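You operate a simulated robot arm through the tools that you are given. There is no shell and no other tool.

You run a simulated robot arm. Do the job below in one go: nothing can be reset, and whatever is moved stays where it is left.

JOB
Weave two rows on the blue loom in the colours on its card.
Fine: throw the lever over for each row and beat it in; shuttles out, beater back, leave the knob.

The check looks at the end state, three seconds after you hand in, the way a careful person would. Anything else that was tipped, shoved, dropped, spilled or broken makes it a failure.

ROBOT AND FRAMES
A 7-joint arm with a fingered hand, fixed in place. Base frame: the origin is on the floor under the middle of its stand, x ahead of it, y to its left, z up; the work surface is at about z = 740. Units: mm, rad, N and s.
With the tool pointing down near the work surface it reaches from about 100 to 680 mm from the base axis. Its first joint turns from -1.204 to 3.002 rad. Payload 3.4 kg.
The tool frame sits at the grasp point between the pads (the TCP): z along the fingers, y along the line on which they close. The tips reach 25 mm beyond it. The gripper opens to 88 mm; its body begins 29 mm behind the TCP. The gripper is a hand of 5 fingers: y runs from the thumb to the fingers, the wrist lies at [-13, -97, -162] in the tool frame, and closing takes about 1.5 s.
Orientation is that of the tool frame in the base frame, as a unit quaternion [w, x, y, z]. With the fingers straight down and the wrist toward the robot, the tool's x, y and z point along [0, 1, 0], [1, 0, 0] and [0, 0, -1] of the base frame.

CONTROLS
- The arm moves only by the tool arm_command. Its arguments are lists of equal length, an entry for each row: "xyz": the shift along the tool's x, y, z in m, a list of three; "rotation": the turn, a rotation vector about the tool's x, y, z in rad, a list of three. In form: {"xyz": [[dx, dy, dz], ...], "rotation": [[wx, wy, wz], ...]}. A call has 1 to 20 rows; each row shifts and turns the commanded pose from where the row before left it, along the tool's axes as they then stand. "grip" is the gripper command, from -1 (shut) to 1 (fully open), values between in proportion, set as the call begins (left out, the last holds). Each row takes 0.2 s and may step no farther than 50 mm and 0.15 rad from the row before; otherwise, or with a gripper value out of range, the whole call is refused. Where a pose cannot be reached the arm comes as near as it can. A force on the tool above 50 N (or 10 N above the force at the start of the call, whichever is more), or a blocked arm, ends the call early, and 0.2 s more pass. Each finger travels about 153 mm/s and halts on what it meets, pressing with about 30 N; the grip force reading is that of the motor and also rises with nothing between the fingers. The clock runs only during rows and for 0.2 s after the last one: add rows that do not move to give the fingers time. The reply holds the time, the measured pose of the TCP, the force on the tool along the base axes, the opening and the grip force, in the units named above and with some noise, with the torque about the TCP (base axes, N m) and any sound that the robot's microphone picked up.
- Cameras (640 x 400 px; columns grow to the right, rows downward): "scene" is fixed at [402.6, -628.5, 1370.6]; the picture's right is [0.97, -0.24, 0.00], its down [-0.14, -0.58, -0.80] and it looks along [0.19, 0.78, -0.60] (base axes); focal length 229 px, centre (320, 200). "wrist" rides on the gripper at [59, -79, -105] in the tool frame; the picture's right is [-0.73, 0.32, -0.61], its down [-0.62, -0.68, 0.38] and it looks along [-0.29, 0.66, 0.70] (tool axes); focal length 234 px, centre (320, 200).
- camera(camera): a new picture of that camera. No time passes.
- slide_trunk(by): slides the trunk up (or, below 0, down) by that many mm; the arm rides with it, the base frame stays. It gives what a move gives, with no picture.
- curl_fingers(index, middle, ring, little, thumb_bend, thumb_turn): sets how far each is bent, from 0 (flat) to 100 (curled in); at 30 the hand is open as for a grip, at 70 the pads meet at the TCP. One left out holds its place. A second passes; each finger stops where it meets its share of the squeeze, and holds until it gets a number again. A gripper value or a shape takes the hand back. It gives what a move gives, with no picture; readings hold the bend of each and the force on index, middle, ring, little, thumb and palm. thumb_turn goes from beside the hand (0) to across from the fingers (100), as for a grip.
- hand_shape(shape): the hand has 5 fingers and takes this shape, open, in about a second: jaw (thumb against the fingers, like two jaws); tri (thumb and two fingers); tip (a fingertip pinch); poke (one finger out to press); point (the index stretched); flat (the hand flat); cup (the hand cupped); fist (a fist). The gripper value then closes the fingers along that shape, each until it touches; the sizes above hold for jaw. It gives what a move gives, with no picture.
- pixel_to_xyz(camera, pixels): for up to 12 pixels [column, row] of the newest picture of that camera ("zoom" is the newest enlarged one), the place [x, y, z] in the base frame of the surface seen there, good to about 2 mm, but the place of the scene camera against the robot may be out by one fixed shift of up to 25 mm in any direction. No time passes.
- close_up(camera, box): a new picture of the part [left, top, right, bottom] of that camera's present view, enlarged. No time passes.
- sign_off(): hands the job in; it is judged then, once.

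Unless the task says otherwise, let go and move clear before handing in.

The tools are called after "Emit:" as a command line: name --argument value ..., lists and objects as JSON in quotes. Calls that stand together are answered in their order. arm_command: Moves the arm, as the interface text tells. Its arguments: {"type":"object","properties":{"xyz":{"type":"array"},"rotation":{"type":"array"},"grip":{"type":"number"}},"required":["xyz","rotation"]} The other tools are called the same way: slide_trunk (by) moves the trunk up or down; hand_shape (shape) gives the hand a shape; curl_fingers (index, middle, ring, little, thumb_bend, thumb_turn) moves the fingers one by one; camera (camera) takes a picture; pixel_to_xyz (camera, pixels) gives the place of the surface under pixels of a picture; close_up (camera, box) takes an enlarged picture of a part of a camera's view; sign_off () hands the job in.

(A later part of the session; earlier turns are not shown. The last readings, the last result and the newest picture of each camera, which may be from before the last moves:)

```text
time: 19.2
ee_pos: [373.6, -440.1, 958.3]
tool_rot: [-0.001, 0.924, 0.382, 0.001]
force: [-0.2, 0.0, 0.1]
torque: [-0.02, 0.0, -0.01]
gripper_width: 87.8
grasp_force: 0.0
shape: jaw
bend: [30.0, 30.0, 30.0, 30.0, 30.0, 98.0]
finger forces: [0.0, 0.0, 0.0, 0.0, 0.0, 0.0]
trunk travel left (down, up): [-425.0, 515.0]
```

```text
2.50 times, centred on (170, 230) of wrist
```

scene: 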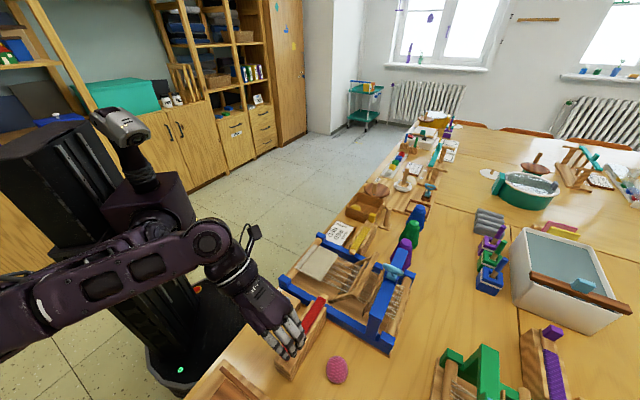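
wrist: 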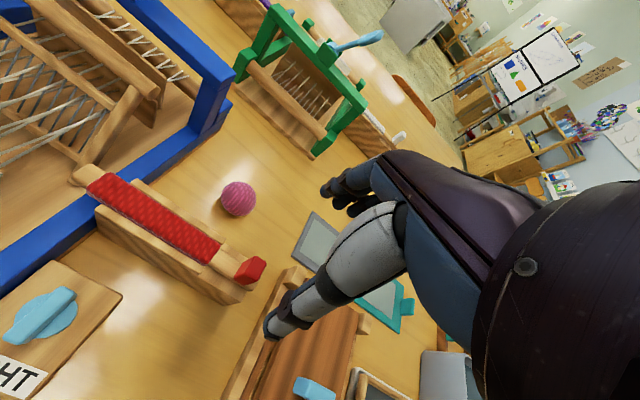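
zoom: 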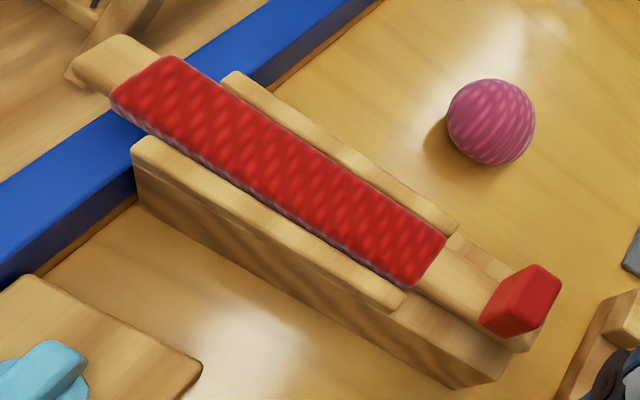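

Emit:
pixel_to_xyz --camera "zoom" --pixels '[[545, 270], [558, 285], [525, 330], [535, 268], [510, 300], [500, 295], [530, 310], [483, 318], [515, 335], [465, 275], [90, 65], [500, 345]]'

Emit:
pixel_to_xyz --camera "zoom" --pixels '[[140, 45], [75, 80], [150, 85], [250, 85], [150, 145], [455, 225], [395, 295], [440, 240], [405, 278], [480, 380], [525, 345], [420, 290]]'

```text
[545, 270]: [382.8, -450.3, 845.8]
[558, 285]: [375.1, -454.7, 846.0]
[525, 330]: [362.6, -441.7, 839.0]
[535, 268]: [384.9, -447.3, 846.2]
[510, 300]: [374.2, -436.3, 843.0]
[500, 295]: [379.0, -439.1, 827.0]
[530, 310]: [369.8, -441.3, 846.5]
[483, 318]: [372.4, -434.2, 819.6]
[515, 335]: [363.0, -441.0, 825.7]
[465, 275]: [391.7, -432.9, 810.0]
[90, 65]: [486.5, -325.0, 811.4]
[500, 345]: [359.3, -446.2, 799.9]
```

```text
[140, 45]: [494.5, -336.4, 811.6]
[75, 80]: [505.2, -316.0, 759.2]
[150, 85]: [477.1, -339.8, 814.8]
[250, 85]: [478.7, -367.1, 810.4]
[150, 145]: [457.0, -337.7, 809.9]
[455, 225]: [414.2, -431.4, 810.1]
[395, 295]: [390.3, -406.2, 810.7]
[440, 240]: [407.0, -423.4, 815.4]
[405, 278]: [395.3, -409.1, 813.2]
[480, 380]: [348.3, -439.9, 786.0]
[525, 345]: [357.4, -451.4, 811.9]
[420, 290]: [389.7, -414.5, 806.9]
```

The block spans u≈-56…-44, w≈568…588 (centre (374,-444)), z 812–846. I centre on it and descend with the hand open until the TCP is at about z=850, fingertips staying above the trough walls (810).

Emit:
arm_command --xyz '[[-0.003, 0.0035, 0.027], [0, 0, 0.027], [0, 0, 0.027], [0, 0, 0.027]]' --rotation '[[0, 0, 0], [0, 0, 0], [0, 0, 0], [0, 0, 0]]'

Emit:
close_up --camera "scene" --box '[240, 270, 370, 390]'

Emit:
camera --camera "wrist"

```text
time: 20.2
ee_pos: [373.0, -446.9, 850.8]
tool_rot: [0.0, 0.924, 0.382, 0.0]
force: [-0.8, -0.6, 0.3]
torque: [-0.01, 0.0, -0.03]
gripper_width: 88.2
grasp_force: 0.1
shape: jaw
bend: [30.0, 30.0, 30.0, 30.0, 30.0, 98.0]
finger forces: [0.1, 0.0, 0.0, 0.0, 0.0, 0.1]
trunk travel left (down, up): [-425.0, 515.0]
```

```text
3.33 times, centred on (305, 330) of scene
```

zoom: 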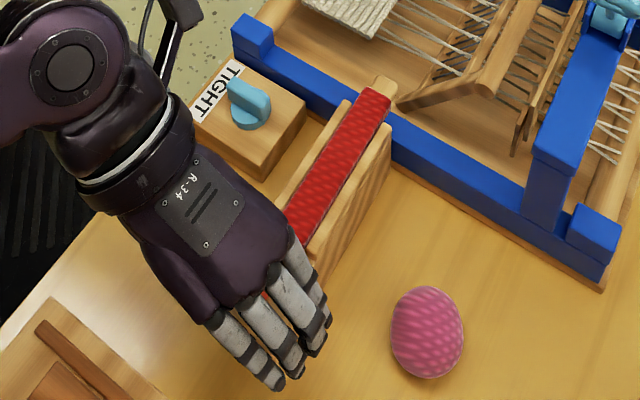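

```text
taken
```

wrist: 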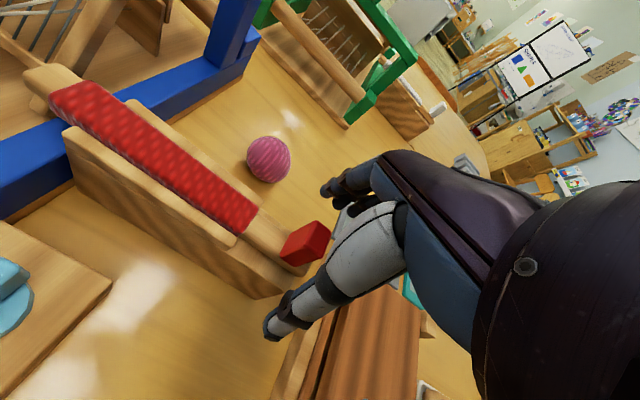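

The hand straddles the block (wrist pixel 305,243). I close the grip and give it 1.6 s.

Emit:
arm_command --xyz '[[0, 0, 0], [0, 0, 0], [0, 0, 0], [0, 0, 0], [0, 0, 0], [0, 0, 0], [0, 0, 0], [0, 0, 0]]' --rotation '[[0, 0, 0], [0, 0, 0], [0, 0, 0], [0, 0, 0], [0, 0, 0], [0, 0, 0], [0, 0, 0], [0, 0, 0]]' --grip -1

Emit:
close_up --camera "scene" --box '[240, 270, 370, 390]'

Emit:
camera --camera "wrist"

```text
time: 22.0
ee_pos: [372.0, -446.8, 851.1]
tool_rot: [0.0, 0.924, 0.383, 0.0]
force: [-8.3, 7.5, -8.0]
torque: [0.14, 0.16, -0.05]
gripper_width: 13.2
grasp_force: 30.5
shape: jaw
bend: [73.0, 73.0, 68.0, 67.0, 74.0, 100.0]
finger forces: [15.3, 3.3, 0.0, 0.0, 28.8, 0.0]
trunk travel left (down, up): [-425.0, 515.0]
```

```text
3.33 times, centred on (305, 330) of scene
```

zoom: 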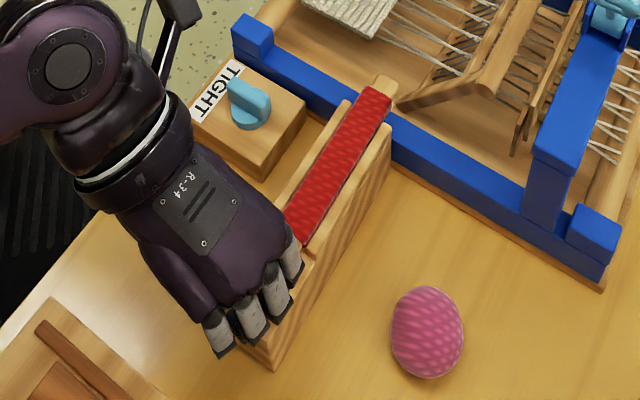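

```text
taken
```

wrist: 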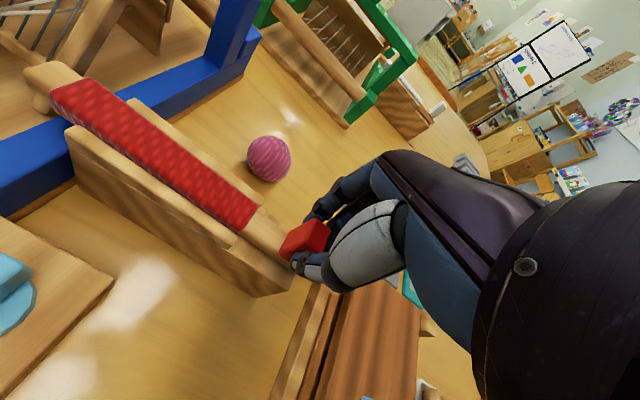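

The block is held (thumb 28.8 N, index 15.3 N). I push the shuttle 30 mm along the weft and check the forces.

Emit:
arm_command --xyz '[[0.01, 0, 0], [0.01, 0, 0], [0.01, 0, 0]]' --rotation '[[0, 0, 0], [0, 0, 0], [0, 0, 0]]'

Emit:
camera --camera "wrist"

Emit:
close_up --camera "scene" --box '[260, 230, 400, 380]'

```text
time: 22.8
ee_pos: [391.8, -425.2, 849.9]
tool_rot: [0.0, 0.925, 0.381, 0.001]
force: [-6.9, 7.7, -5.1]
torque: [0.13, 0.14, -0.07]
gripper_width: 13.1
grasp_force: 30.0
shape: jaw
bend: [73.0, 73.0, 68.0, 67.0, 74.0, 100.0]
finger forces: [16.0, 3.3, 0.0, 0.0, 28.4, 0.0]
trunk travel left (down, up): [-425.0, 515.0]
```

```text
taken
```

wrist: 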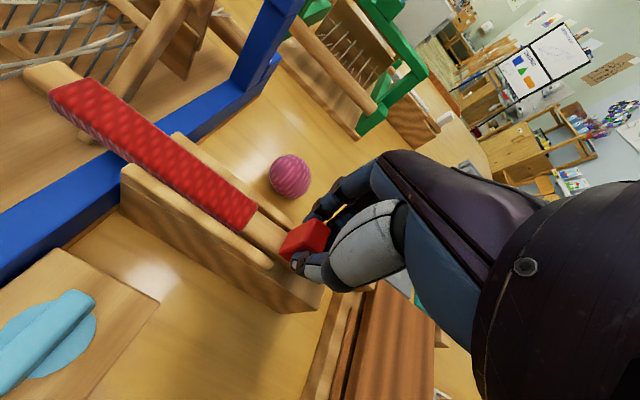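

```text
2.67 times, centred on (330, 305) of scene
```

zoom: 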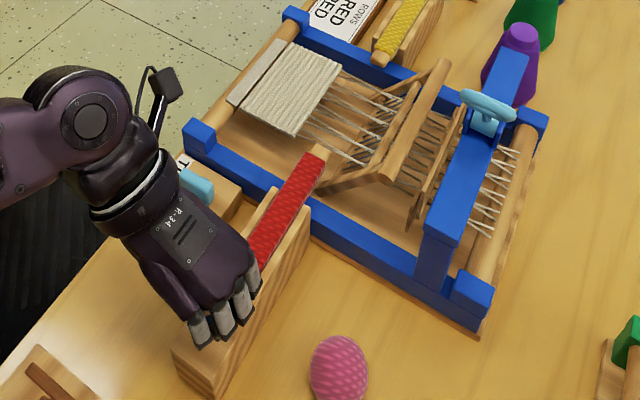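

The shuttle slides smoothly and its tip (scene zoom 322,150) is entering the shed. I push another 60 mm.

Emit:
arm_command --xyz '[[0.012, 0, 0], [0.012, 0, 0], [0.012, 0, 0], [0.012, 0, 0], [0.012, 0, 0]]' --rotation '[[0, 0, 0], [0, 0, 0], [0, 0, 0], [0, 0, 0], [0, 0, 0]]'

Emit:
camera --camera "wrist"

Emit:
close_up --camera "scene" --box '[290, 230, 400, 330]'

```text
time: 24.0
ee_pos: [436.3, -380.3, 850.3]
tool_rot: [0.0, 0.924, 0.382, 0.0]
force: [-5.9, 6.5, -6.2]
torque: [0.1, 0.07, -0.08]
gripper_width: 12.6
grasp_force: 30.3
shape: jaw
bend: [73.0, 73.0, 68.0, 67.0, 74.0, 100.0]
finger forces: [16.4, 3.2, 0.0, 0.1, 26.6, 0.1]
trunk travel left (down, up): [-425.0, 515.0]
```

```text
taken
```

wrist: 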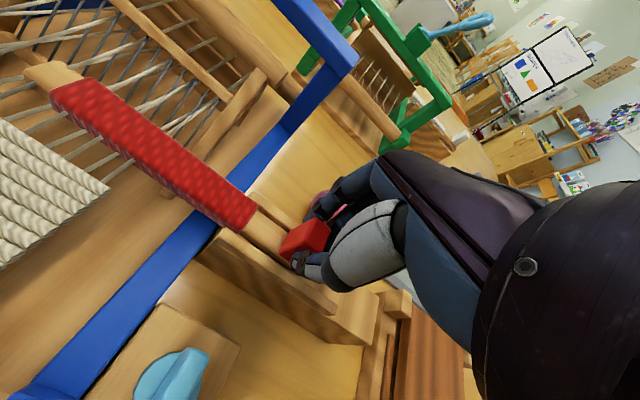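

```text
4.00 times, centred on (345, 280) of scene
```

zoom: 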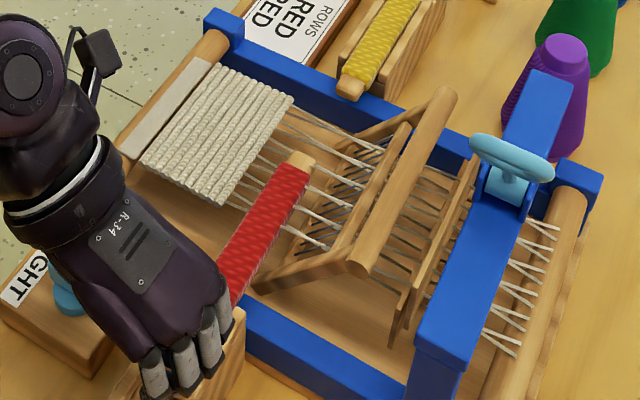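

I'll zoom in to see whether the threads really split above and below the shuttle.

Emit:
close_up --camera "wrist" --box '[0, 0, 240, 170]'

Emit:
close_up --camera "scene" --box '[330, 250, 385, 300]'

```text
2.35 times, centred on (120, 85) of wrist
```

zoom: 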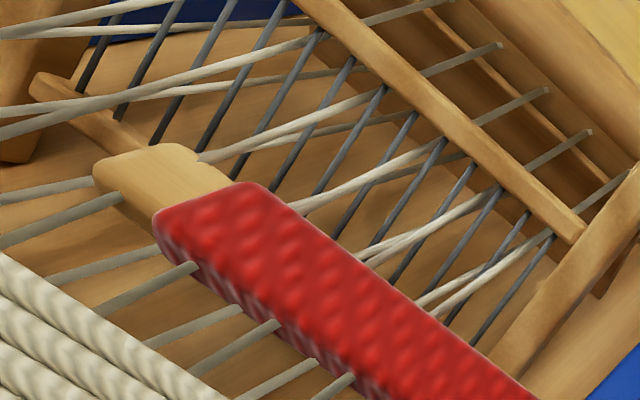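

```text
8.00 times, centred on (358, 275) of scene
```

zoom: 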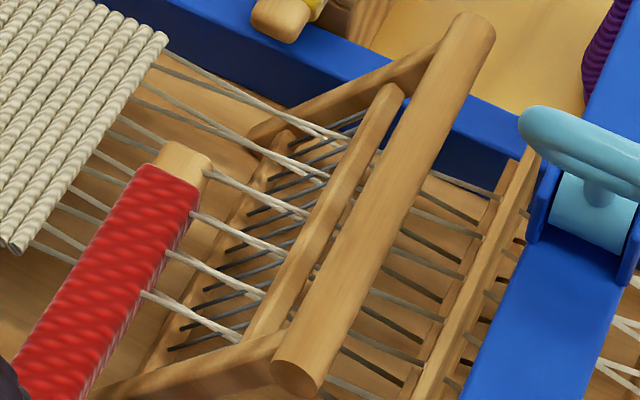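

The threads run across the shuttle as expected for the shed drawing. I push 55 mm more, in small steps, so its tip passes the far edge of the warp (u≈250) without reaching the yellow shuttle (u≈284).

Emit:
arm_command --xyz '[[0.011, 0, 0], [0.011, 0, 0], [0.011, 0, 0], [0.011, 0, 0], [0.011, 0, 0]]' --rotation '[[0, 0, 0], [0, 0, 0], [0, 0, 0], [0, 0, 0], [0, 0, 0]]'

Emit:
camera --camera "wrist"

Emit:
close_up --camera "scene" --box '[290, 220, 400, 320]'

```text
time: 25.2
ee_pos: [469.3, -347.8, 849.9]
tool_rot: [0.0, 0.925, 0.38, -0.001]
force: [-26.0, -13.9, -0.2]
torque: [-0.26, 0.46, -0.2]
gripper_width: 12.5
grasp_force: 29.9
shape: jaw
bend: [73.0, 73.0, 68.0, 67.0, 74.0, 100.0]
finger forces: [18.0, 24.0, 0.1, 0.1, 26.8, 0.1]
trunk travel left (down, up): [-425.0, 515.0]
```

```text
taken
```

wrist: 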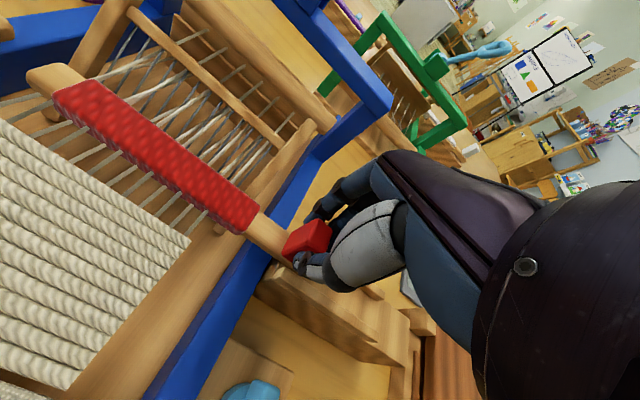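

```text
4.00 times, centred on (345, 270) of scene
```

zoom: 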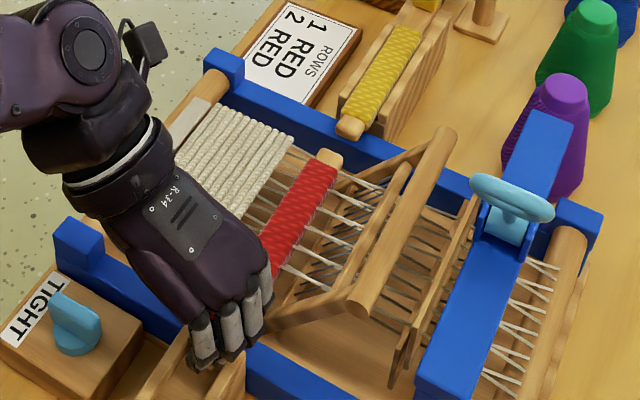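

A 29 N reaction along the weft shows that the shuttle reached its end stop after about 138 mm of travel. I'll check the tip against the far warp edge.

Emit:
close_up --camera "wrist" --box '[0, 0, 240, 170]'

Emit:
pixel_to_xyz --camera "zoom" --pixels '[[75, 185], [90, 165], [110, 190], [40, 215], [30, 320], [20, 180]]'

Emit:
close_up --camera "scene" --box '[340, 235, 390, 280]'

```text
2.35 times, centred on (120, 85) of wrist
```

zoom: 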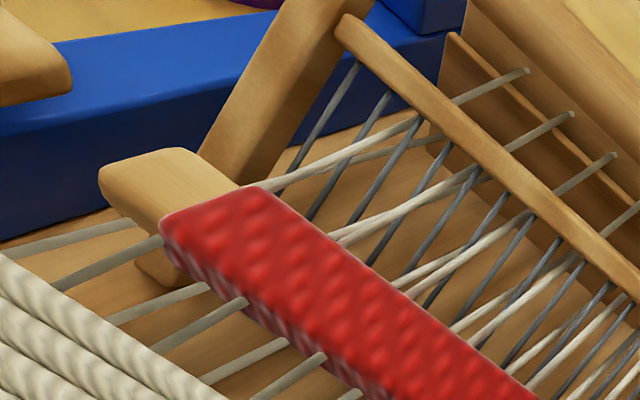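

```text
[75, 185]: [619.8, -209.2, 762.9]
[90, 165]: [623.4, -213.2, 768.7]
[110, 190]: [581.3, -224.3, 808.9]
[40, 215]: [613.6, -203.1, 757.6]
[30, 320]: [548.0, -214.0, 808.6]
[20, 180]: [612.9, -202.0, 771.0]
```

```text
8.89 times, centred on (365, 258) of scene
```

zoom: 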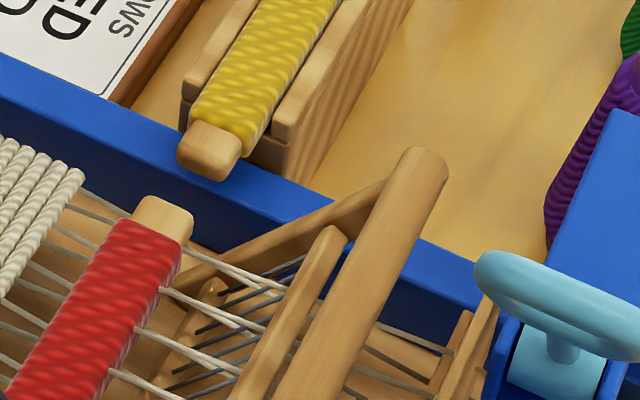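

The tip has passed the last warp thread (scene zoom 160,215) and is at its stop. I now draw the shuttle back out to its starting place, 138 mm.

Emit:
arm_command --xyz '[[-0.0138, 0, 0], [-0.0138, 0, 0], [-0.0138, 0, 0], [-0.0138, 0, 0], [-0.0138, 0, 0], [-0.0138, 0, 0], [-0.0138, 0, 0], [-0.0138, 0, 0], [-0.0138, 0, 0], [-0.0138, 0, 0], [0, 0, 0]]' --rotation '[[0, 0, 0], [0, 0, 0], [0, 0, 0], [0, 0, 0], [0, 0, 0], [0, 0, 0], [0, 0, 0], [0, 0, 0], [0, 0, 0], [0, 0, 0], [0, 0, 0]]'

Emit:
camera --camera "wrist"

Emit:
close_up --camera "scene" --box '[290, 220, 400, 320]'

```text
time: 27.6
ee_pos: [375.8, -441.6, 850.7]
tool_rot: [0.0, 0.924, 0.383, 0.0]
force: [-9.4, 9.8, -8.3]
torque: [0.16, 0.11, -0.04]
gripper_width: 12.1
grasp_force: 30.1
shape: jaw
bend: [73.0, 73.0, 68.0, 67.0, 74.0, 100.0]
finger forces: [15.0, 3.4, 0.1, 0.0, 29.3, 0.0]
trunk travel left (down, up): [-425.0, 515.0]
```

```text
taken
```

wrist: 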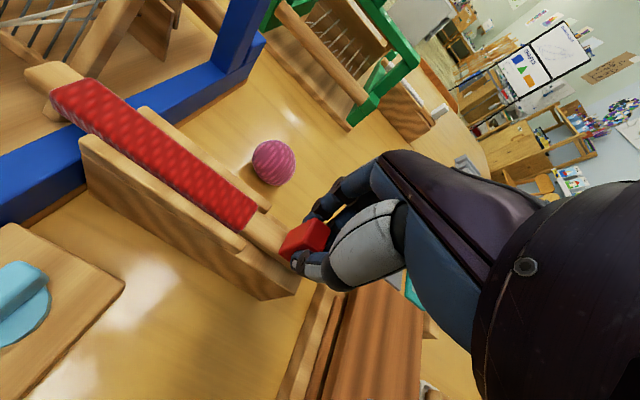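

```text
4.00 times, centred on (345, 270) of scene
```

zoom: 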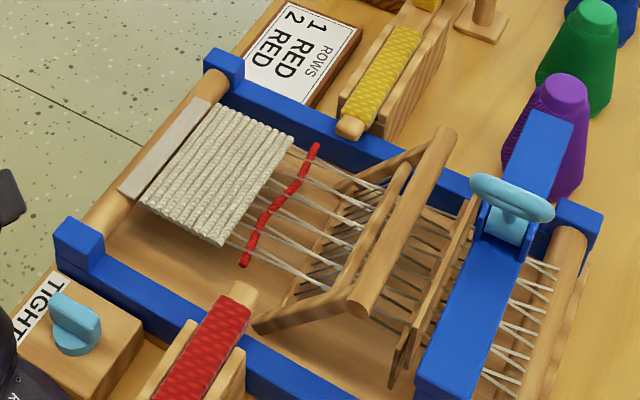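

A red weft now lies across the warp (scene zoom 280,205). The shuttle is about 6 mm short of its start, so I draw it back a little more.

Emit:
arm_command --xyz '[[-0.003, 0, 0], [-0.003, 0, 0], [0, 0, 0]]' --rotation '[[0, 0, 0], [0, 0, 0], [0, 0, 0]]'

```text
time: 28.4
ee_pos: [372.1, -444.2, 850.9]
tool_rot: [0.0, 0.924, 0.382, 0.001]
force: [-8.7, 9.7, -8.2]
torque: [0.15, 0.17, -0.04]
gripper_width: 12.2
grasp_force: 30.6
shape: jaw
bend: [73.0, 73.0, 68.0, 67.0, 74.0, 100.0]
finger forces: [15.2, 3.2, 0.1, 0.0, 29.3, 0.0]
trunk travel left (down, up): [-425.0, 515.0]
```

The shuttle is home (TCP u≈-51, as at the grip). I open the hand, wait, and rise clear.

Emit:
arm_command --xyz '[[0, 0, 0], [0, 0, 0], [0, 0, 0], [0, 0, 0], [0, 0, 0], [0, 0, 0]]' --rotation '[[0, 0, 0], [0, 0, 0], [0, 0, 0], [0, 0, 0], [0, 0, 0], [0, 0, 0]]' --grip 1

Emit:
arm_command --xyz '[[0, 0, -0.04], [0, 0, -0.04], [0, 0, -0.04], [0, 0, -0.04]]' --rotation '[[0, 0, 0], [0, 0, 0], [0, 0, 0], [0, 0, 0]]'

Emit:
camera --camera "scene"

Emit:
close_up --camera "scene" --box '[300, 240, 400, 310]'

```text
time: 29.8
ee_pos: [372.8, -446.4, 850.1]
tool_rot: [0.0, 0.924, 0.383, 0.0]
force: [0.1, 0.1, -0.2]
torque: [-0.02, -0.01, -0.01]
gripper_width: 87.6
grasp_force: 0.0
shape: jaw
bend: [30.0, 30.0, 30.0, 30.0, 30.0, 98.0]
finger forces: [0.0, 0.1, 0.1, 0.1, 0.0, 0.0]
trunk travel left (down, up): [-425.0, 515.0]
```

```text
time: 30.8
ee_pos: [373.2, -445.3, 1010.6]
tool_rot: [0.001, 0.924, 0.382, 0.0]
force: [-0.2, -0.4, 0.7]
torque: [-0.02, 0.01, 0.0]
gripper_width: 87.4
grasp_force: 0.0
shape: jaw
bend: [30.0, 30.0, 30.0, 30.0, 30.0, 98.0]
finger forces: [0.0, 0.1, 0.0, 0.0, 0.1, 0.1]
trunk travel left (down, up): [-425.0, 515.0]
```

```text
taken
```

scene: 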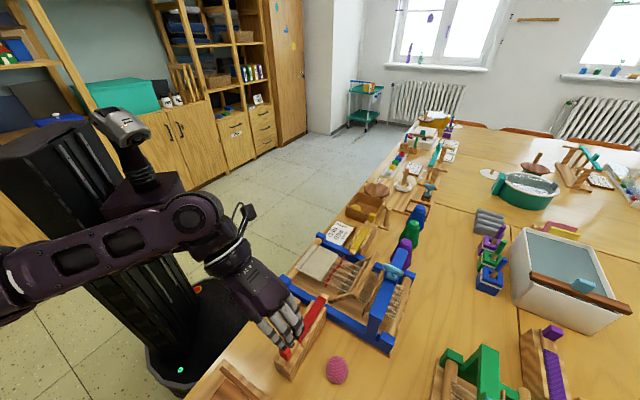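

```text
5.71 times, centred on (350, 275) of scene
```

zoom: 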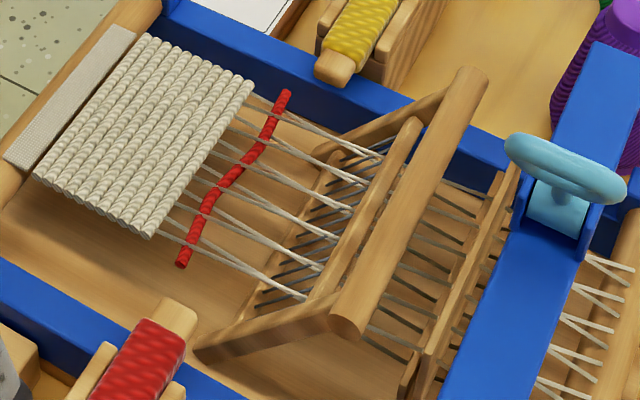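

A clear red weft lies in the shed. Now for the beat: I move over the beater at safe height to measure the handle bar, heddle tops and bridge with the wrist camera.

Emit:
arm_command --xyz '[[0.048, 0, 0], [0.048, 0, 0], [0.048, 0, 0], [0.048, 0, 0], [0.048, 0.01, 0]]' --rotation '[[0, 0, 0], [0, 0, 0], [0, 0, 0], [0, 0, 0], [0, 0, 0]]'

Emit:
camera --camera "wrist"

Emit:
close_up --camera "wrist" --box '[100, 80, 340, 260]'

```text
time: 32.0
ee_pos: [551.6, -278.5, 1010.0]
tool_rot: [0.0, 0.925, 0.381, -0.002]
force: [-0.1, -0.1, -0.6]
torque: [0.0, -0.01, -0.01]
gripper_width: 87.7
grasp_force: 0.2
shape: jaw
bend: [30.0, 30.0, 30.0, 30.0, 30.0, 98.0]
finger forces: [0.0, 0.0, 0.1, 0.0, 0.0, 0.0]
trunk travel left (down, up): [-425.0, 515.0]
```

```text
taken
```

wrist: 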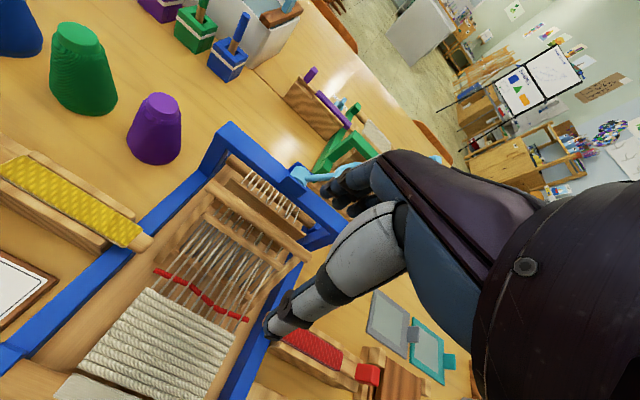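

```text
2.22 times, centred on (220, 170) of wrist
```

zoom: 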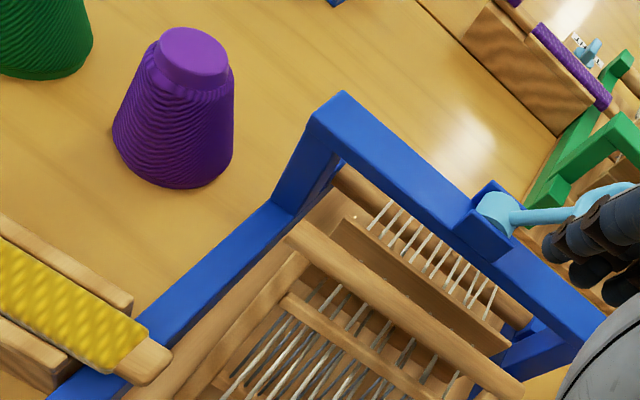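

Emit:
pixel_to_xyz --camera "zoom" --pixels '[[345, 95], [310, 118], [345, 148], [400, 195], [430, 160], [345, 225], [400, 265], [440, 300], [350, 212], [330, 175], [505, 345], [420, 245]]'

Emit:
pixel_to_xyz --camera "zoom" --pixels '[[300, 228], [350, 262], [420, 315], [325, 240], [375, 280], [290, 300], [350, 345], [250, 300], [460, 340], [310, 245], [470, 215], [490, 185]]'

```text
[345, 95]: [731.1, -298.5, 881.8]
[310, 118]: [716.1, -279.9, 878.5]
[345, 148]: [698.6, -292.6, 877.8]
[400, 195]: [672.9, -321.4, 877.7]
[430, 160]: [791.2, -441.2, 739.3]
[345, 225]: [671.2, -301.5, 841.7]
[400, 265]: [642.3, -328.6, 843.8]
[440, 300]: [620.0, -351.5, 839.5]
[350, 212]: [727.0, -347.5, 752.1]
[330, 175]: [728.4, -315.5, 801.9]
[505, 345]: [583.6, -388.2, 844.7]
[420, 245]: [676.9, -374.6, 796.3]
```

```text
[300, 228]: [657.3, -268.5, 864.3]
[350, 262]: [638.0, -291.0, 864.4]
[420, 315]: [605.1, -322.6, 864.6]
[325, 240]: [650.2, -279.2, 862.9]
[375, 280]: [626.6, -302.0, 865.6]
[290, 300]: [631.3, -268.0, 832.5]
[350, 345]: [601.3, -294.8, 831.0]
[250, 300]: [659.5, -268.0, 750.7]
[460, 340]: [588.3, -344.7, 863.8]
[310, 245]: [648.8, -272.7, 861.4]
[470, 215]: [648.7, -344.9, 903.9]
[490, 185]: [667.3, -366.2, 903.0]
```

The bar's top is at w≈656, z≈865 (centre z≈853), the heddle front is at w≈686 with top z≈843, and the bridge edge is at w≈701, so there is about 30 mm of space behind the bar for the fingers. I tilt the hand 20° toward me and set a finger hook.

Emit:
arm_command --xyz '[[0, 0, 0], [0, 0, 0], [0, 0, 0]]' --rotation '[[-0.1164, 0, 0], [-0.1164, 0, 0], [-0.1164, 0, 0]]'

Emit:
curl_fingers --index 55 --middle 55 --ring 55 --little 55 --thumb_bend 35 --thumb_turn 100

Emit:
close_up --camera "scene" --box '[280, 170, 420, 290]'

Emit:
camera --camera "wrist"

```text
time: 32.8
ee_pos: [550.2, -281.2, 1011.2]
tool_rot: [0.161, 0.91, 0.376, 0.068]
force: [-0.3, -0.1, 1.1]
torque: [0.01, -0.04, -0.01]
gripper_width: 87.5
grasp_force: 0.0
shape: jaw
bend: [30.0, 30.0, 30.0, 30.0, 30.0, 98.0]
finger forces: [0.0, 0.0, 0.0, 0.0, 0.0, 0.1]
trunk travel left (down, up): [-425.0, 515.0]
```

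```text
time: 33.8
ee_pos: [551.3, -281.2, 1009.3]
tool_rot: [0.161, 0.91, 0.377, 0.066]
force: [-0.5, -0.7, 0.8]
torque: [0.0, 0.01, 0.02]
gripper_width: 53.0
grasp_force: 0.0
shape: fingers
bend: [55.0, 55.0, 55.0, 55.0, 35.0, 98.0]
finger forces: [0.0, 0.0, 0.0, 0.0, 0.0, 0.0]
trunk travel left (down, up): [-425.0, 515.0]
```

```text
3.33 times, centred on (350, 230) of scene
```

zoom: 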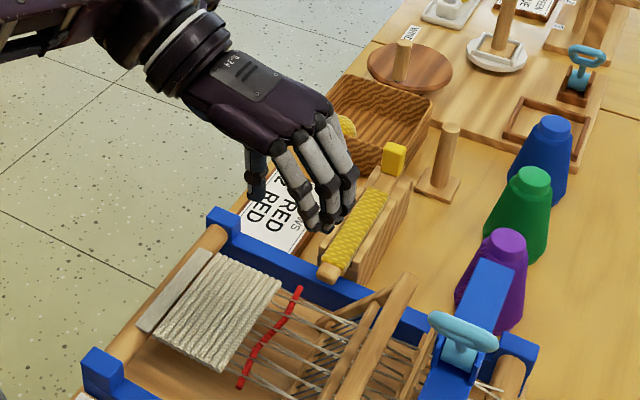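

```text
taken
```

wrist: 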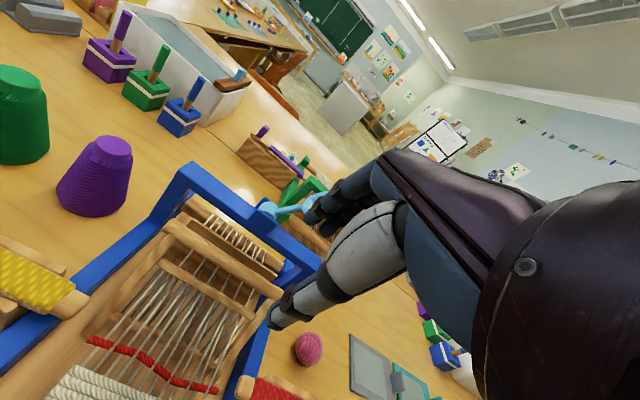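

I'll measure fingertip and thumb-tip positions in this hooked shape.

Emit:
pixel_to_xyz --camera "zoom" --pixels '[[312, 226], [330, 222], [345, 208], [305, 195], [285, 160], [275, 145], [255, 198], [255, 175], [350, 185], [335, 145], [325, 112], [300, 135]]'

Emit:
pixel_to_xyz --camera "wrist" --pixels '[[308, 218], [318, 208], [330, 228], [345, 215], [320, 222], [275, 320], [285, 312], [340, 195], [365, 175]]'

```text
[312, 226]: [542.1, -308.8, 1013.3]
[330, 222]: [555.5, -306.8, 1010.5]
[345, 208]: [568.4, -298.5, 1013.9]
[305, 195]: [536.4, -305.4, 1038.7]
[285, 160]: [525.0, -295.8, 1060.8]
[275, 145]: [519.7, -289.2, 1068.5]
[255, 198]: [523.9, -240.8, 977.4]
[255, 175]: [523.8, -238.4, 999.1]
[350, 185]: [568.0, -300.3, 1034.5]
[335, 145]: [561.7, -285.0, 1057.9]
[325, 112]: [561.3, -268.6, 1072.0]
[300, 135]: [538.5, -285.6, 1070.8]
```

```text
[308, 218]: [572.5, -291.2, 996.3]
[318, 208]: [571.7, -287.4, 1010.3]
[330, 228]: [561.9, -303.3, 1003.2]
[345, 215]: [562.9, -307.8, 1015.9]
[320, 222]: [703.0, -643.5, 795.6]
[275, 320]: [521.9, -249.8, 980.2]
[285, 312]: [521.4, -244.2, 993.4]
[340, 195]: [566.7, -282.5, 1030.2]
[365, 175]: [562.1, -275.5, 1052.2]
```

In this shape the finger pads are about +14 mm and their backs +30 mm along the warp from the TCP, tips 16 mm below it. I stage at u=232, w=657, z=960 (clear of the lever ring at u<172) above the bar.

Emit:
arm_command --xyz '[[0.0137, 0.0158, 0.0231], [0.0137, 0.0158, 0.0231], [0.0137, 0.0158, 0.0231]]' --rotation '[[0, 0, 0], [0, 0, 0], [0, 0, 0]]'

Emit:
close_up --camera "scene" --box '[310, 190, 430, 300]'

Emit:
camera --camera "wrist"

```text
time: 34.6
ee_pos: [631.3, -301.6, 960.3]
tool_rot: [0.16, 0.91, 0.377, 0.066]
force: [0.7, 0.7, -0.1]
torque: [-0.02, 0.0, 0.0]
gripper_width: 52.7
grasp_force: 0.1
shape: fingers
bend: [55.0, 55.0, 55.0, 55.0, 35.0, 98.0]
finger forces: [0.0, 0.0, 0.1, 0.0, 0.0, 0.0]
trunk travel left (down, up): [-425.0, 515.0]
```

```text
3.64 times, centred on (370, 245) of scene
```

zoom: 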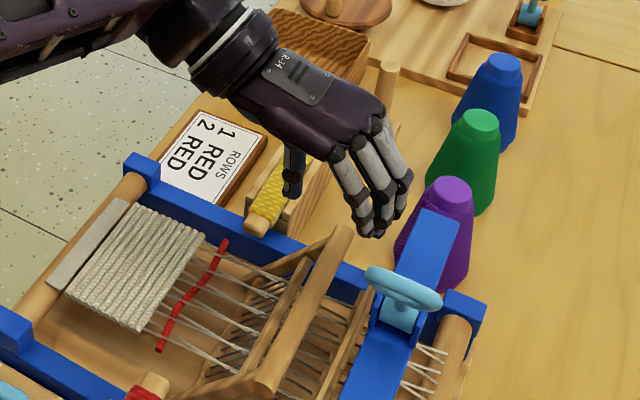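

```text
taken
```

wrist: 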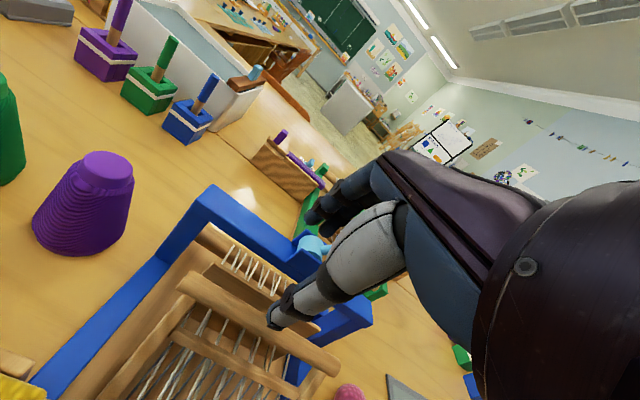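

The hand is above the bar at u=233, w≈660. I descend 80 mm to the level just above the bar and check.

Emit:
arm_command --xyz '[[0, -0.0072, 0.0187], [0, -0.0072, 0.0187], [0, -0.0072, 0.0187], [0, -0.0072, 0.0187]]' --rotation '[[0, 0, 0], [0, 0, 0], [0, 0, 0], [0, 0, 0]]'

Emit:
close_up --camera "scene" --box '[330, 210, 420, 290]'

Emit:
close_up --camera "wrist" --box '[160, 140, 380, 300]'

```text
time: 35.6
ee_pos: [626.9, -299.9, 879.6]
tool_rot: [0.161, 0.91, 0.377, 0.066]
force: [0.6, -0.2, -0.2]
torque: [0.02, 0.01, 0.03]
gripper_width: 52.9
grasp_force: 0.0
shape: fingers
bend: [55.0, 55.0, 55.0, 55.0, 35.0, 98.0]
finger forces: [0.1, 0.0, 0.0, 0.0, 0.0, 0.0]
trunk travel left (down, up): [-425.0, 515.0]
```

```text
5.00 times, centred on (375, 250) of scene
```

zoom: 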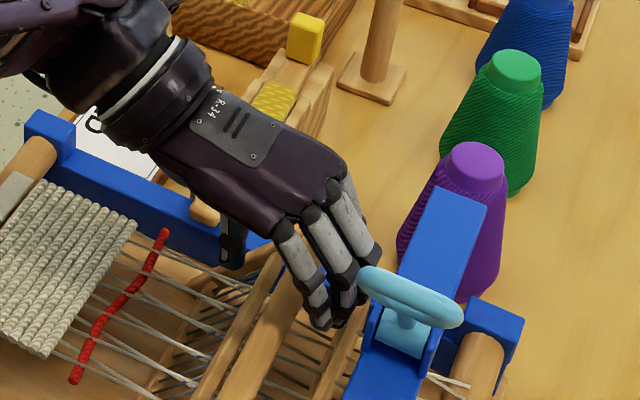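

```text
2.50 times, centred on (270, 220) of wrist
```

zoom: 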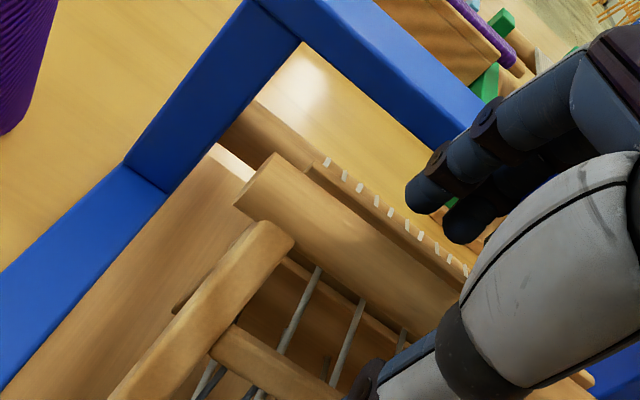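

I'll check the fingertip clearance behind the bar in this close-up.

Emit:
pixel_to_xyz --camera "zoom" --pixels '[[410, 205], [412, 185], [425, 172], [430, 212], [450, 235], [465, 240], [440, 160], [340, 220], [375, 240], [300, 190], [350, 180], [390, 215]]'

```text
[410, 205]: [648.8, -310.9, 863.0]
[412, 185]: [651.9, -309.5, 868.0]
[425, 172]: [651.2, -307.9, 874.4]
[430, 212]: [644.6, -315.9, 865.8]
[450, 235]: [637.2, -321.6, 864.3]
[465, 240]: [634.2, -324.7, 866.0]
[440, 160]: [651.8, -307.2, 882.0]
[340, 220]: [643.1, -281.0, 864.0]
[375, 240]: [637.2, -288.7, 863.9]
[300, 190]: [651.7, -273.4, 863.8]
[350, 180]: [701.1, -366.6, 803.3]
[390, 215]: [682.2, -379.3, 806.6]
```

The lowest fingertip surface is at w≈679, z≈863, so it clears the bar's back face (w≈668). I lower 15 mm straight down to bring the tips behind the bar.

Emit:
arm_command --xyz '[[0, -0.0026, 0.007], [0, -0.0026, 0.007]]' --rotation '[[0, 0, 0], [0, 0, 0]]'

Emit:
close_up --camera "wrist" --box '[160, 140, 380, 300]'

```text
time: 36.2
ee_pos: [625.4, -301.3, 864.0]
tool_rot: [0.161, 0.91, 0.376, 0.066]
force: [0.3, -0.2, 0.4]
torque: [-0.02, -0.01, 0.0]
gripper_width: 52.5
grasp_force: 0.0
shape: fingers
bend: [55.0, 55.0, 55.0, 55.0, 35.0, 98.0]
finger forces: [0.0, 0.1, 0.0, 0.1, 0.0, 0.0]
trunk travel left (down, up): [-425.0, 515.0]
```

```text
2.50 times, centred on (270, 220) of wrist
```

zoom: 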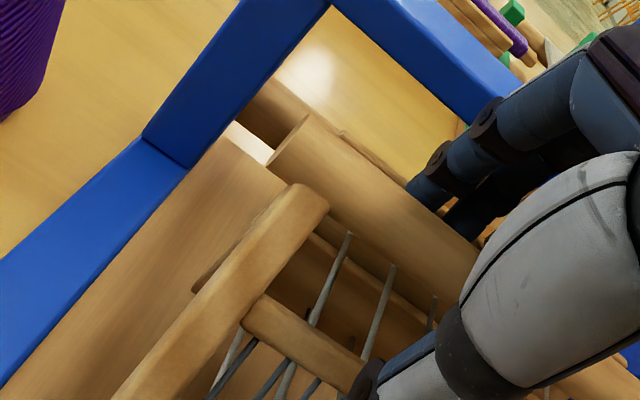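

Fingers sit behind the bar and the thumb in front of the reed. I pull the bar forward along its arc for the first half of the swing.

Emit:
arm_command --xyz '[[0, -0.00785, -0.0087], [0, -0.00785, -0.0087], [0, -0.00745, -0.0075], [0, -0.00745, -0.0075], [0, -0.00875, -0.00585], [0, -0.00875, -0.00585]]' --rotation '[[0, 0, 0], [0, 0, 0], [0, 0, 0], [0, 0, 0], [0, 0, 0], [0, 0, 0]]'

Emit:
close_up --camera "scene" --box '[300, 220, 420, 310]'

Emit:
close_up --camera "wrist" --box '[120, 140, 380, 320]'

```text
time: 37.6
ee_pos: [582.3, -257.8, 889.6]
tool_rot: [0.16, 0.91, 0.376, 0.067]
force: [-0.1, -0.8, 0.0]
torque: [0.0, 0.02, 0.01]
gripper_width: 53.0
grasp_force: 0.2
shape: fingers
bend: [55.0, 55.0, 55.0, 55.0, 35.0, 98.0]
finger forces: [0.0, 0.0, 0.0, 0.0, 0.0, 0.1]
trunk travel left (down, up): [-425.0, 515.0]
```

```text
4.44 times, centred on (360, 265) of scene
```

zoom: 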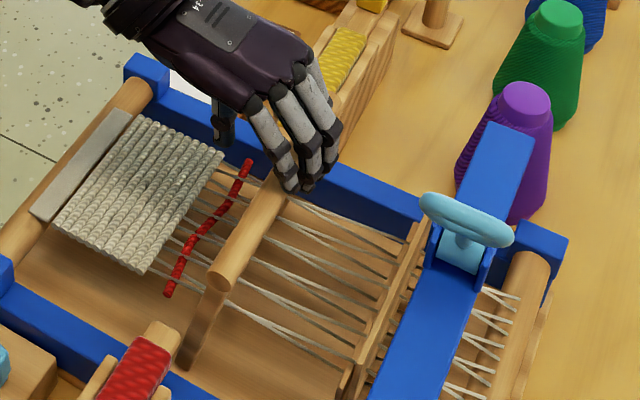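

```text
2.22 times, centred on (250, 230) of wrist
```

zoom: 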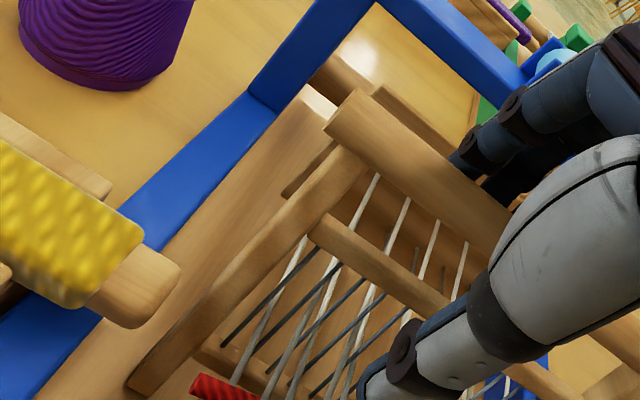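

The beater follows with almost no force and is near upright. I continue over the top toward the cloth.

Emit:
arm_command --xyz '[[0, -0.0095, -0.0045], [0, -0.0095, -0.0045], [0, -0.0102, -0.00265], [0, -0.0102, -0.00265], [0, -0.01045, -0.00115], [0, -0.01045, -0.00115]]' --rotation '[[0, 0, 0], [0, 0, 0], [0, 0, 0], [0, 0, 0], [0, 0, 0], [0, 0, 0]]'

Emit:
close_up --camera "scene" --box '[300, 220, 420, 310]'

Emit:
close_up --camera "wrist" --box '[120, 140, 380, 320]'

```text
time: 39.0
ee_pos: [539.0, -235.4, 884.3]
tool_rot: [0.158, 0.91, 0.378, 0.068]
force: [-0.3, 0.1, 0.6]
torque: [0.02, 0.0, -0.01]
gripper_width: 52.8
grasp_force: 0.0
shape: fingers
bend: [55.0, 55.0, 55.0, 55.0, 35.0, 98.0]
finger forces: [0.0, 0.0, 0.0, 0.0, 0.0, 0.1]
out of reach, approached as far as the arm can: row 4, 5, 6
trunk travel left (down, up): [-425.0, 515.0]
```

```text
4.44 times, centred on (360, 265) of scene
```

zoom: 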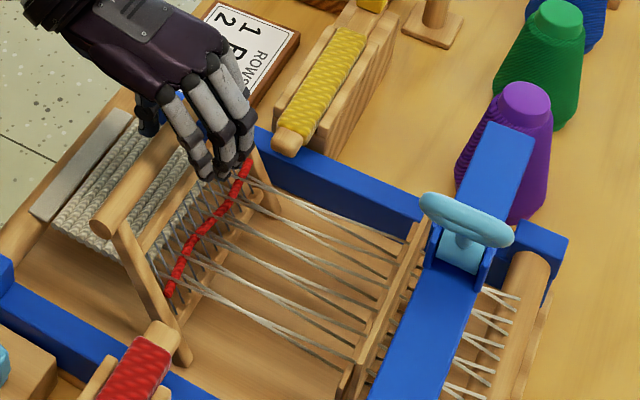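

```text
2.22 times, centred on (250, 230) of wrist
```

zoom: 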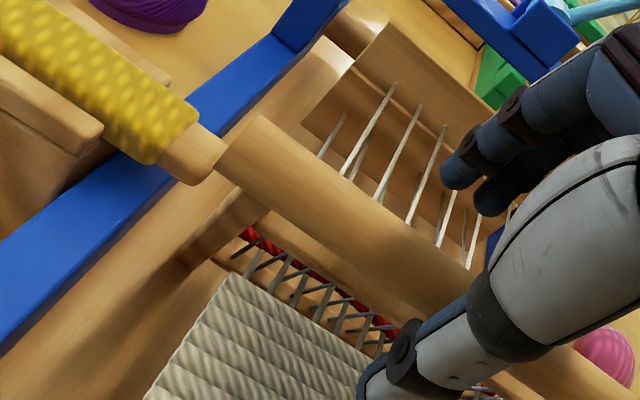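

The beater tipped past upright and leans over the cloth on its own. The arm hit a joint limit on the last rows (TCP u≈215, w≈547). I'll measure the bar and weft before pressing it home.

Emit:
pixel_to_xyz --camera "zoom" --pixels '[[265, 140], [330, 195], [400, 245], [300, 240], [345, 285], [255, 240], [310, 275], [345, 300], [470, 185], [450, 165], [230, 285], [200, 240]]'

Emit:
camera --camera "scene"

```text
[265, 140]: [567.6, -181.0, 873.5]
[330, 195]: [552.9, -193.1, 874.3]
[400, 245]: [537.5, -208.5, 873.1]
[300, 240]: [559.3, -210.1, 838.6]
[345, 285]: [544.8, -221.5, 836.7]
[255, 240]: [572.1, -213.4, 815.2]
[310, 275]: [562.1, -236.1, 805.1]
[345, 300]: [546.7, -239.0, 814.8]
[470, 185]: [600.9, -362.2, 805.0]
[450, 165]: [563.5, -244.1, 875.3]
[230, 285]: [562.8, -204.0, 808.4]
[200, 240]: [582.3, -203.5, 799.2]
```

```text
taken
```

scene: 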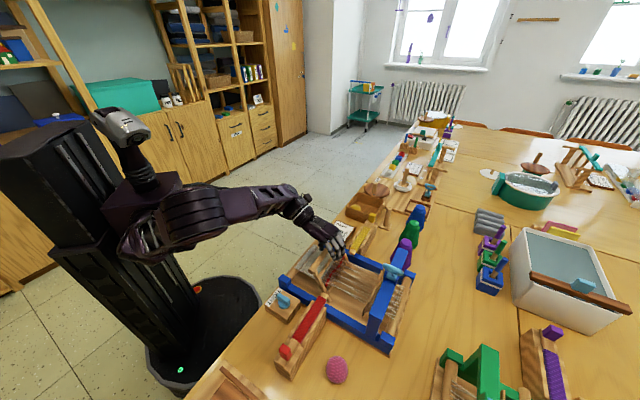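

The bar is at w≈527, z≈862 (about 30° forward) and the weft is still about 12 mm from the fell, so it needs pushing home. I first straighten the hand's tilt, because that's what limits the reach here; the bar stays between thumb and fingers.

Emit:
arm_command --xyz '[[0, 0, 0], [0, 0, 0], [0, 0, 0]]' --rotation '[[0.1164, 0, 0], [0.1164, 0, 0], [0.1164, 0, 0]]'

Emit:
close_up --camera "scene" --box '[300, 220, 420, 310]'

Emit:
close_up --camera "wrist" --box '[120, 140, 380, 320]'

```text
time: 39.8
ee_pos: [537.5, -234.5, 884.6]
tool_rot: [-0.001, 0.924, 0.383, 0.0]
force: [-0.1, -0.2, -0.6]
torque: [0.02, 0.02, -0.01]
gripper_width: 52.9
grasp_force: 0.1
shape: fingers
bend: [55.0, 55.0, 55.0, 55.0, 35.0, 98.0]
finger forces: [0.0, 0.0, 0.0, 0.1, 0.1, 0.0]
trunk travel left (down, up): [-425.0, 515.0]
```

```text
4.44 times, centred on (360, 265) of scene
```

zoom: 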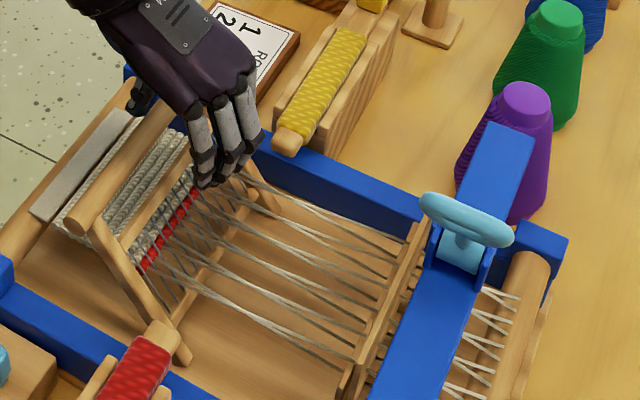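

```text
2.22 times, centred on (250, 230) of wrist
```

zoom: 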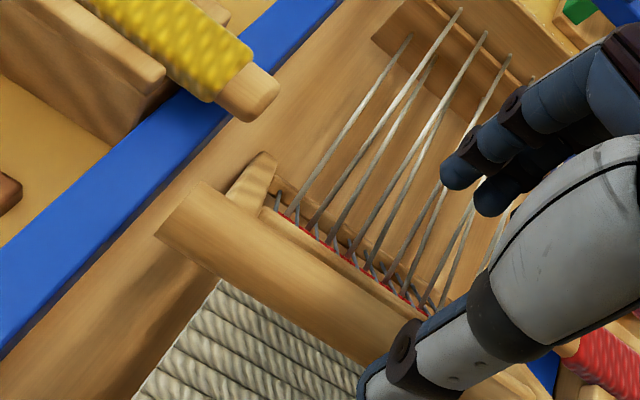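

The beater is settling onto the weft by itself (red line now at the fell, scene zoom 170,235). I wait a second and look again.

Emit:
arm_command --xyz '[[0, 0, 0], [0, 0, 0], [0, 0, 0], [0, 0, 0], [0, 0, 0]]' --rotation '[[0, 0, 0], [0, 0, 0], [0, 0, 0], [0, 0, 0], [0, 0, 0]]'

Emit:
close_up --camera "scene" --box '[300, 230, 400, 310]'

Emit:
close_up --camera "wrist" --box '[120, 140, 380, 320]'

Emit:
pixel_to_xyz --camera "zoom" --pixels '[[195, 215], [250, 250], [310, 295], [230, 225], [285, 225], [350, 265], [225, 300], [270, 180], [465, 180], [485, 205]]'

```text
time: 41.0
ee_pos: [538.4, -235.2, 885.1]
tool_rot: [0.0, 0.924, 0.382, 0.0]
force: [-0.5, 1.0, 0.1]
torque: [-0.04, -0.02, -0.02]
gripper_width: 53.1
grasp_force: 0.0
shape: fingers
bend: [55.0, 55.0, 55.0, 55.0, 35.0, 98.0]
finger forces: [0.1, 0.0, 0.0, 0.1, 0.1, 0.0]
trunk travel left (down, up): [-425.0, 515.0]
```

```text
5.00 times, centred on (350, 270) of scene
```

zoom: 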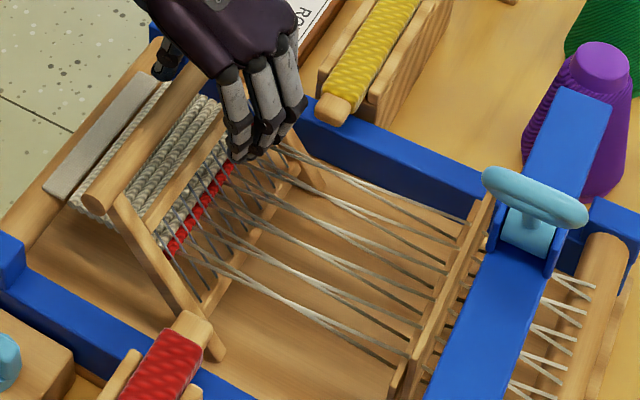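

```text
2.22 times, centred on (250, 230) of wrist
```

zoom: 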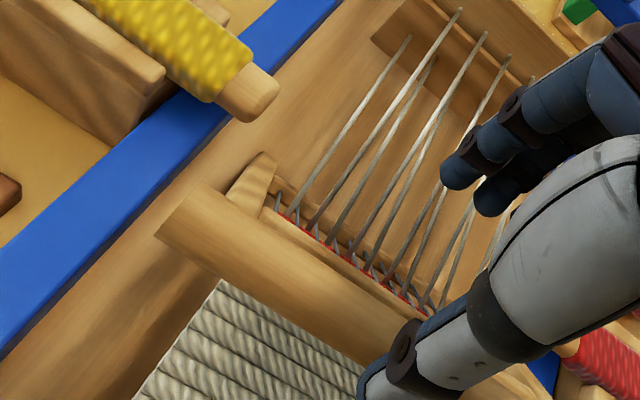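

```text
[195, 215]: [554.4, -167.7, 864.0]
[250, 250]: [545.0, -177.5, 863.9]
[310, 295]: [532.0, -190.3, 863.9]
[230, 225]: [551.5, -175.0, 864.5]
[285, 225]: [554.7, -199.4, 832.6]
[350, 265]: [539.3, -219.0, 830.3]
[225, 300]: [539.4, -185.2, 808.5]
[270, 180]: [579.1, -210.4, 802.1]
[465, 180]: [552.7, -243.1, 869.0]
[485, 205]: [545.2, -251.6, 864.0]
```

The bar is now at w≈511, z≈852, the mirror of its rest position, so the beater is fully forward and the red weft lies at the fell. I bring the hook behind the bar and give a firm press to be sure that the row is beaten in.

Emit:
arm_command --xyz '[[0, -0.0125, 0], [0, -0.0125, 0], [0, 0, 0.0075], [0, 0, 0.0075], [0, -0.008, 0], [0, -0.008, 0]]' --rotation '[[0, 0, 0], [0, 0, 0], [0, 0, 0], [0, 0, 0], [0, 0, 0], [0, 0, 0]]'

Emit:
close_up --camera "scene" --box '[300, 230, 400, 310]'

Emit:
close_up --camera "wrist" --box '[120, 140, 380, 320]'

```text
time: 42.4
ee_pos: [509.1, -205.3, 871.7]
tool_rot: [0.0, 0.924, 0.383, 0.0]
force: [0.2, 0.3, -1.0]
torque: [0.01, 0.01, 0.01]
gripper_width: 52.8
grasp_force: 0.1
shape: fingers
bend: [55.0, 55.0, 55.0, 55.0, 35.0, 98.0]
finger forces: [0.1, 0.1, 0.0, 0.0, 0.0, 0.0]
trunk travel left (down, up): [-425.0, 515.0]
```

```text
5.00 times, centred on (350, 270) of scene
```

zoom: 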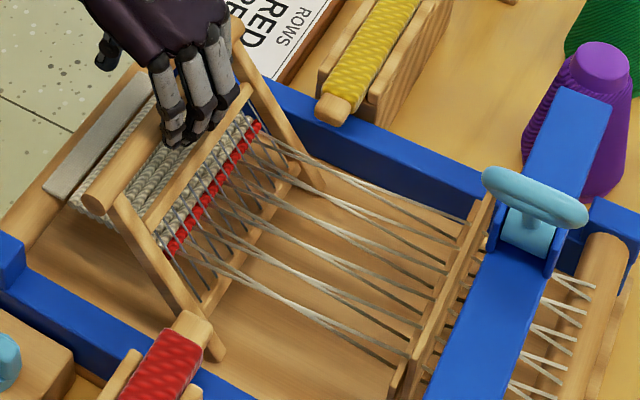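

```text
2.22 times, centred on (250, 230) of wrist
```

zoom: 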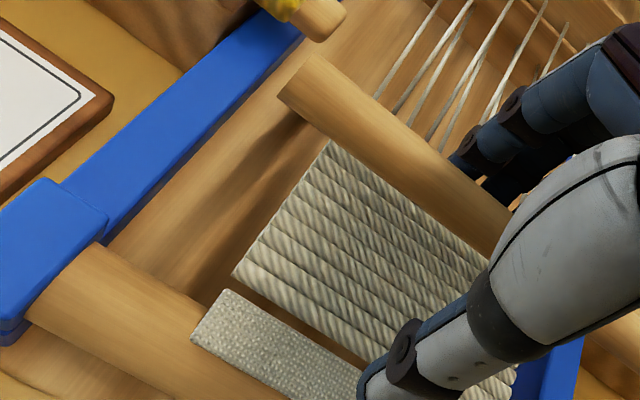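

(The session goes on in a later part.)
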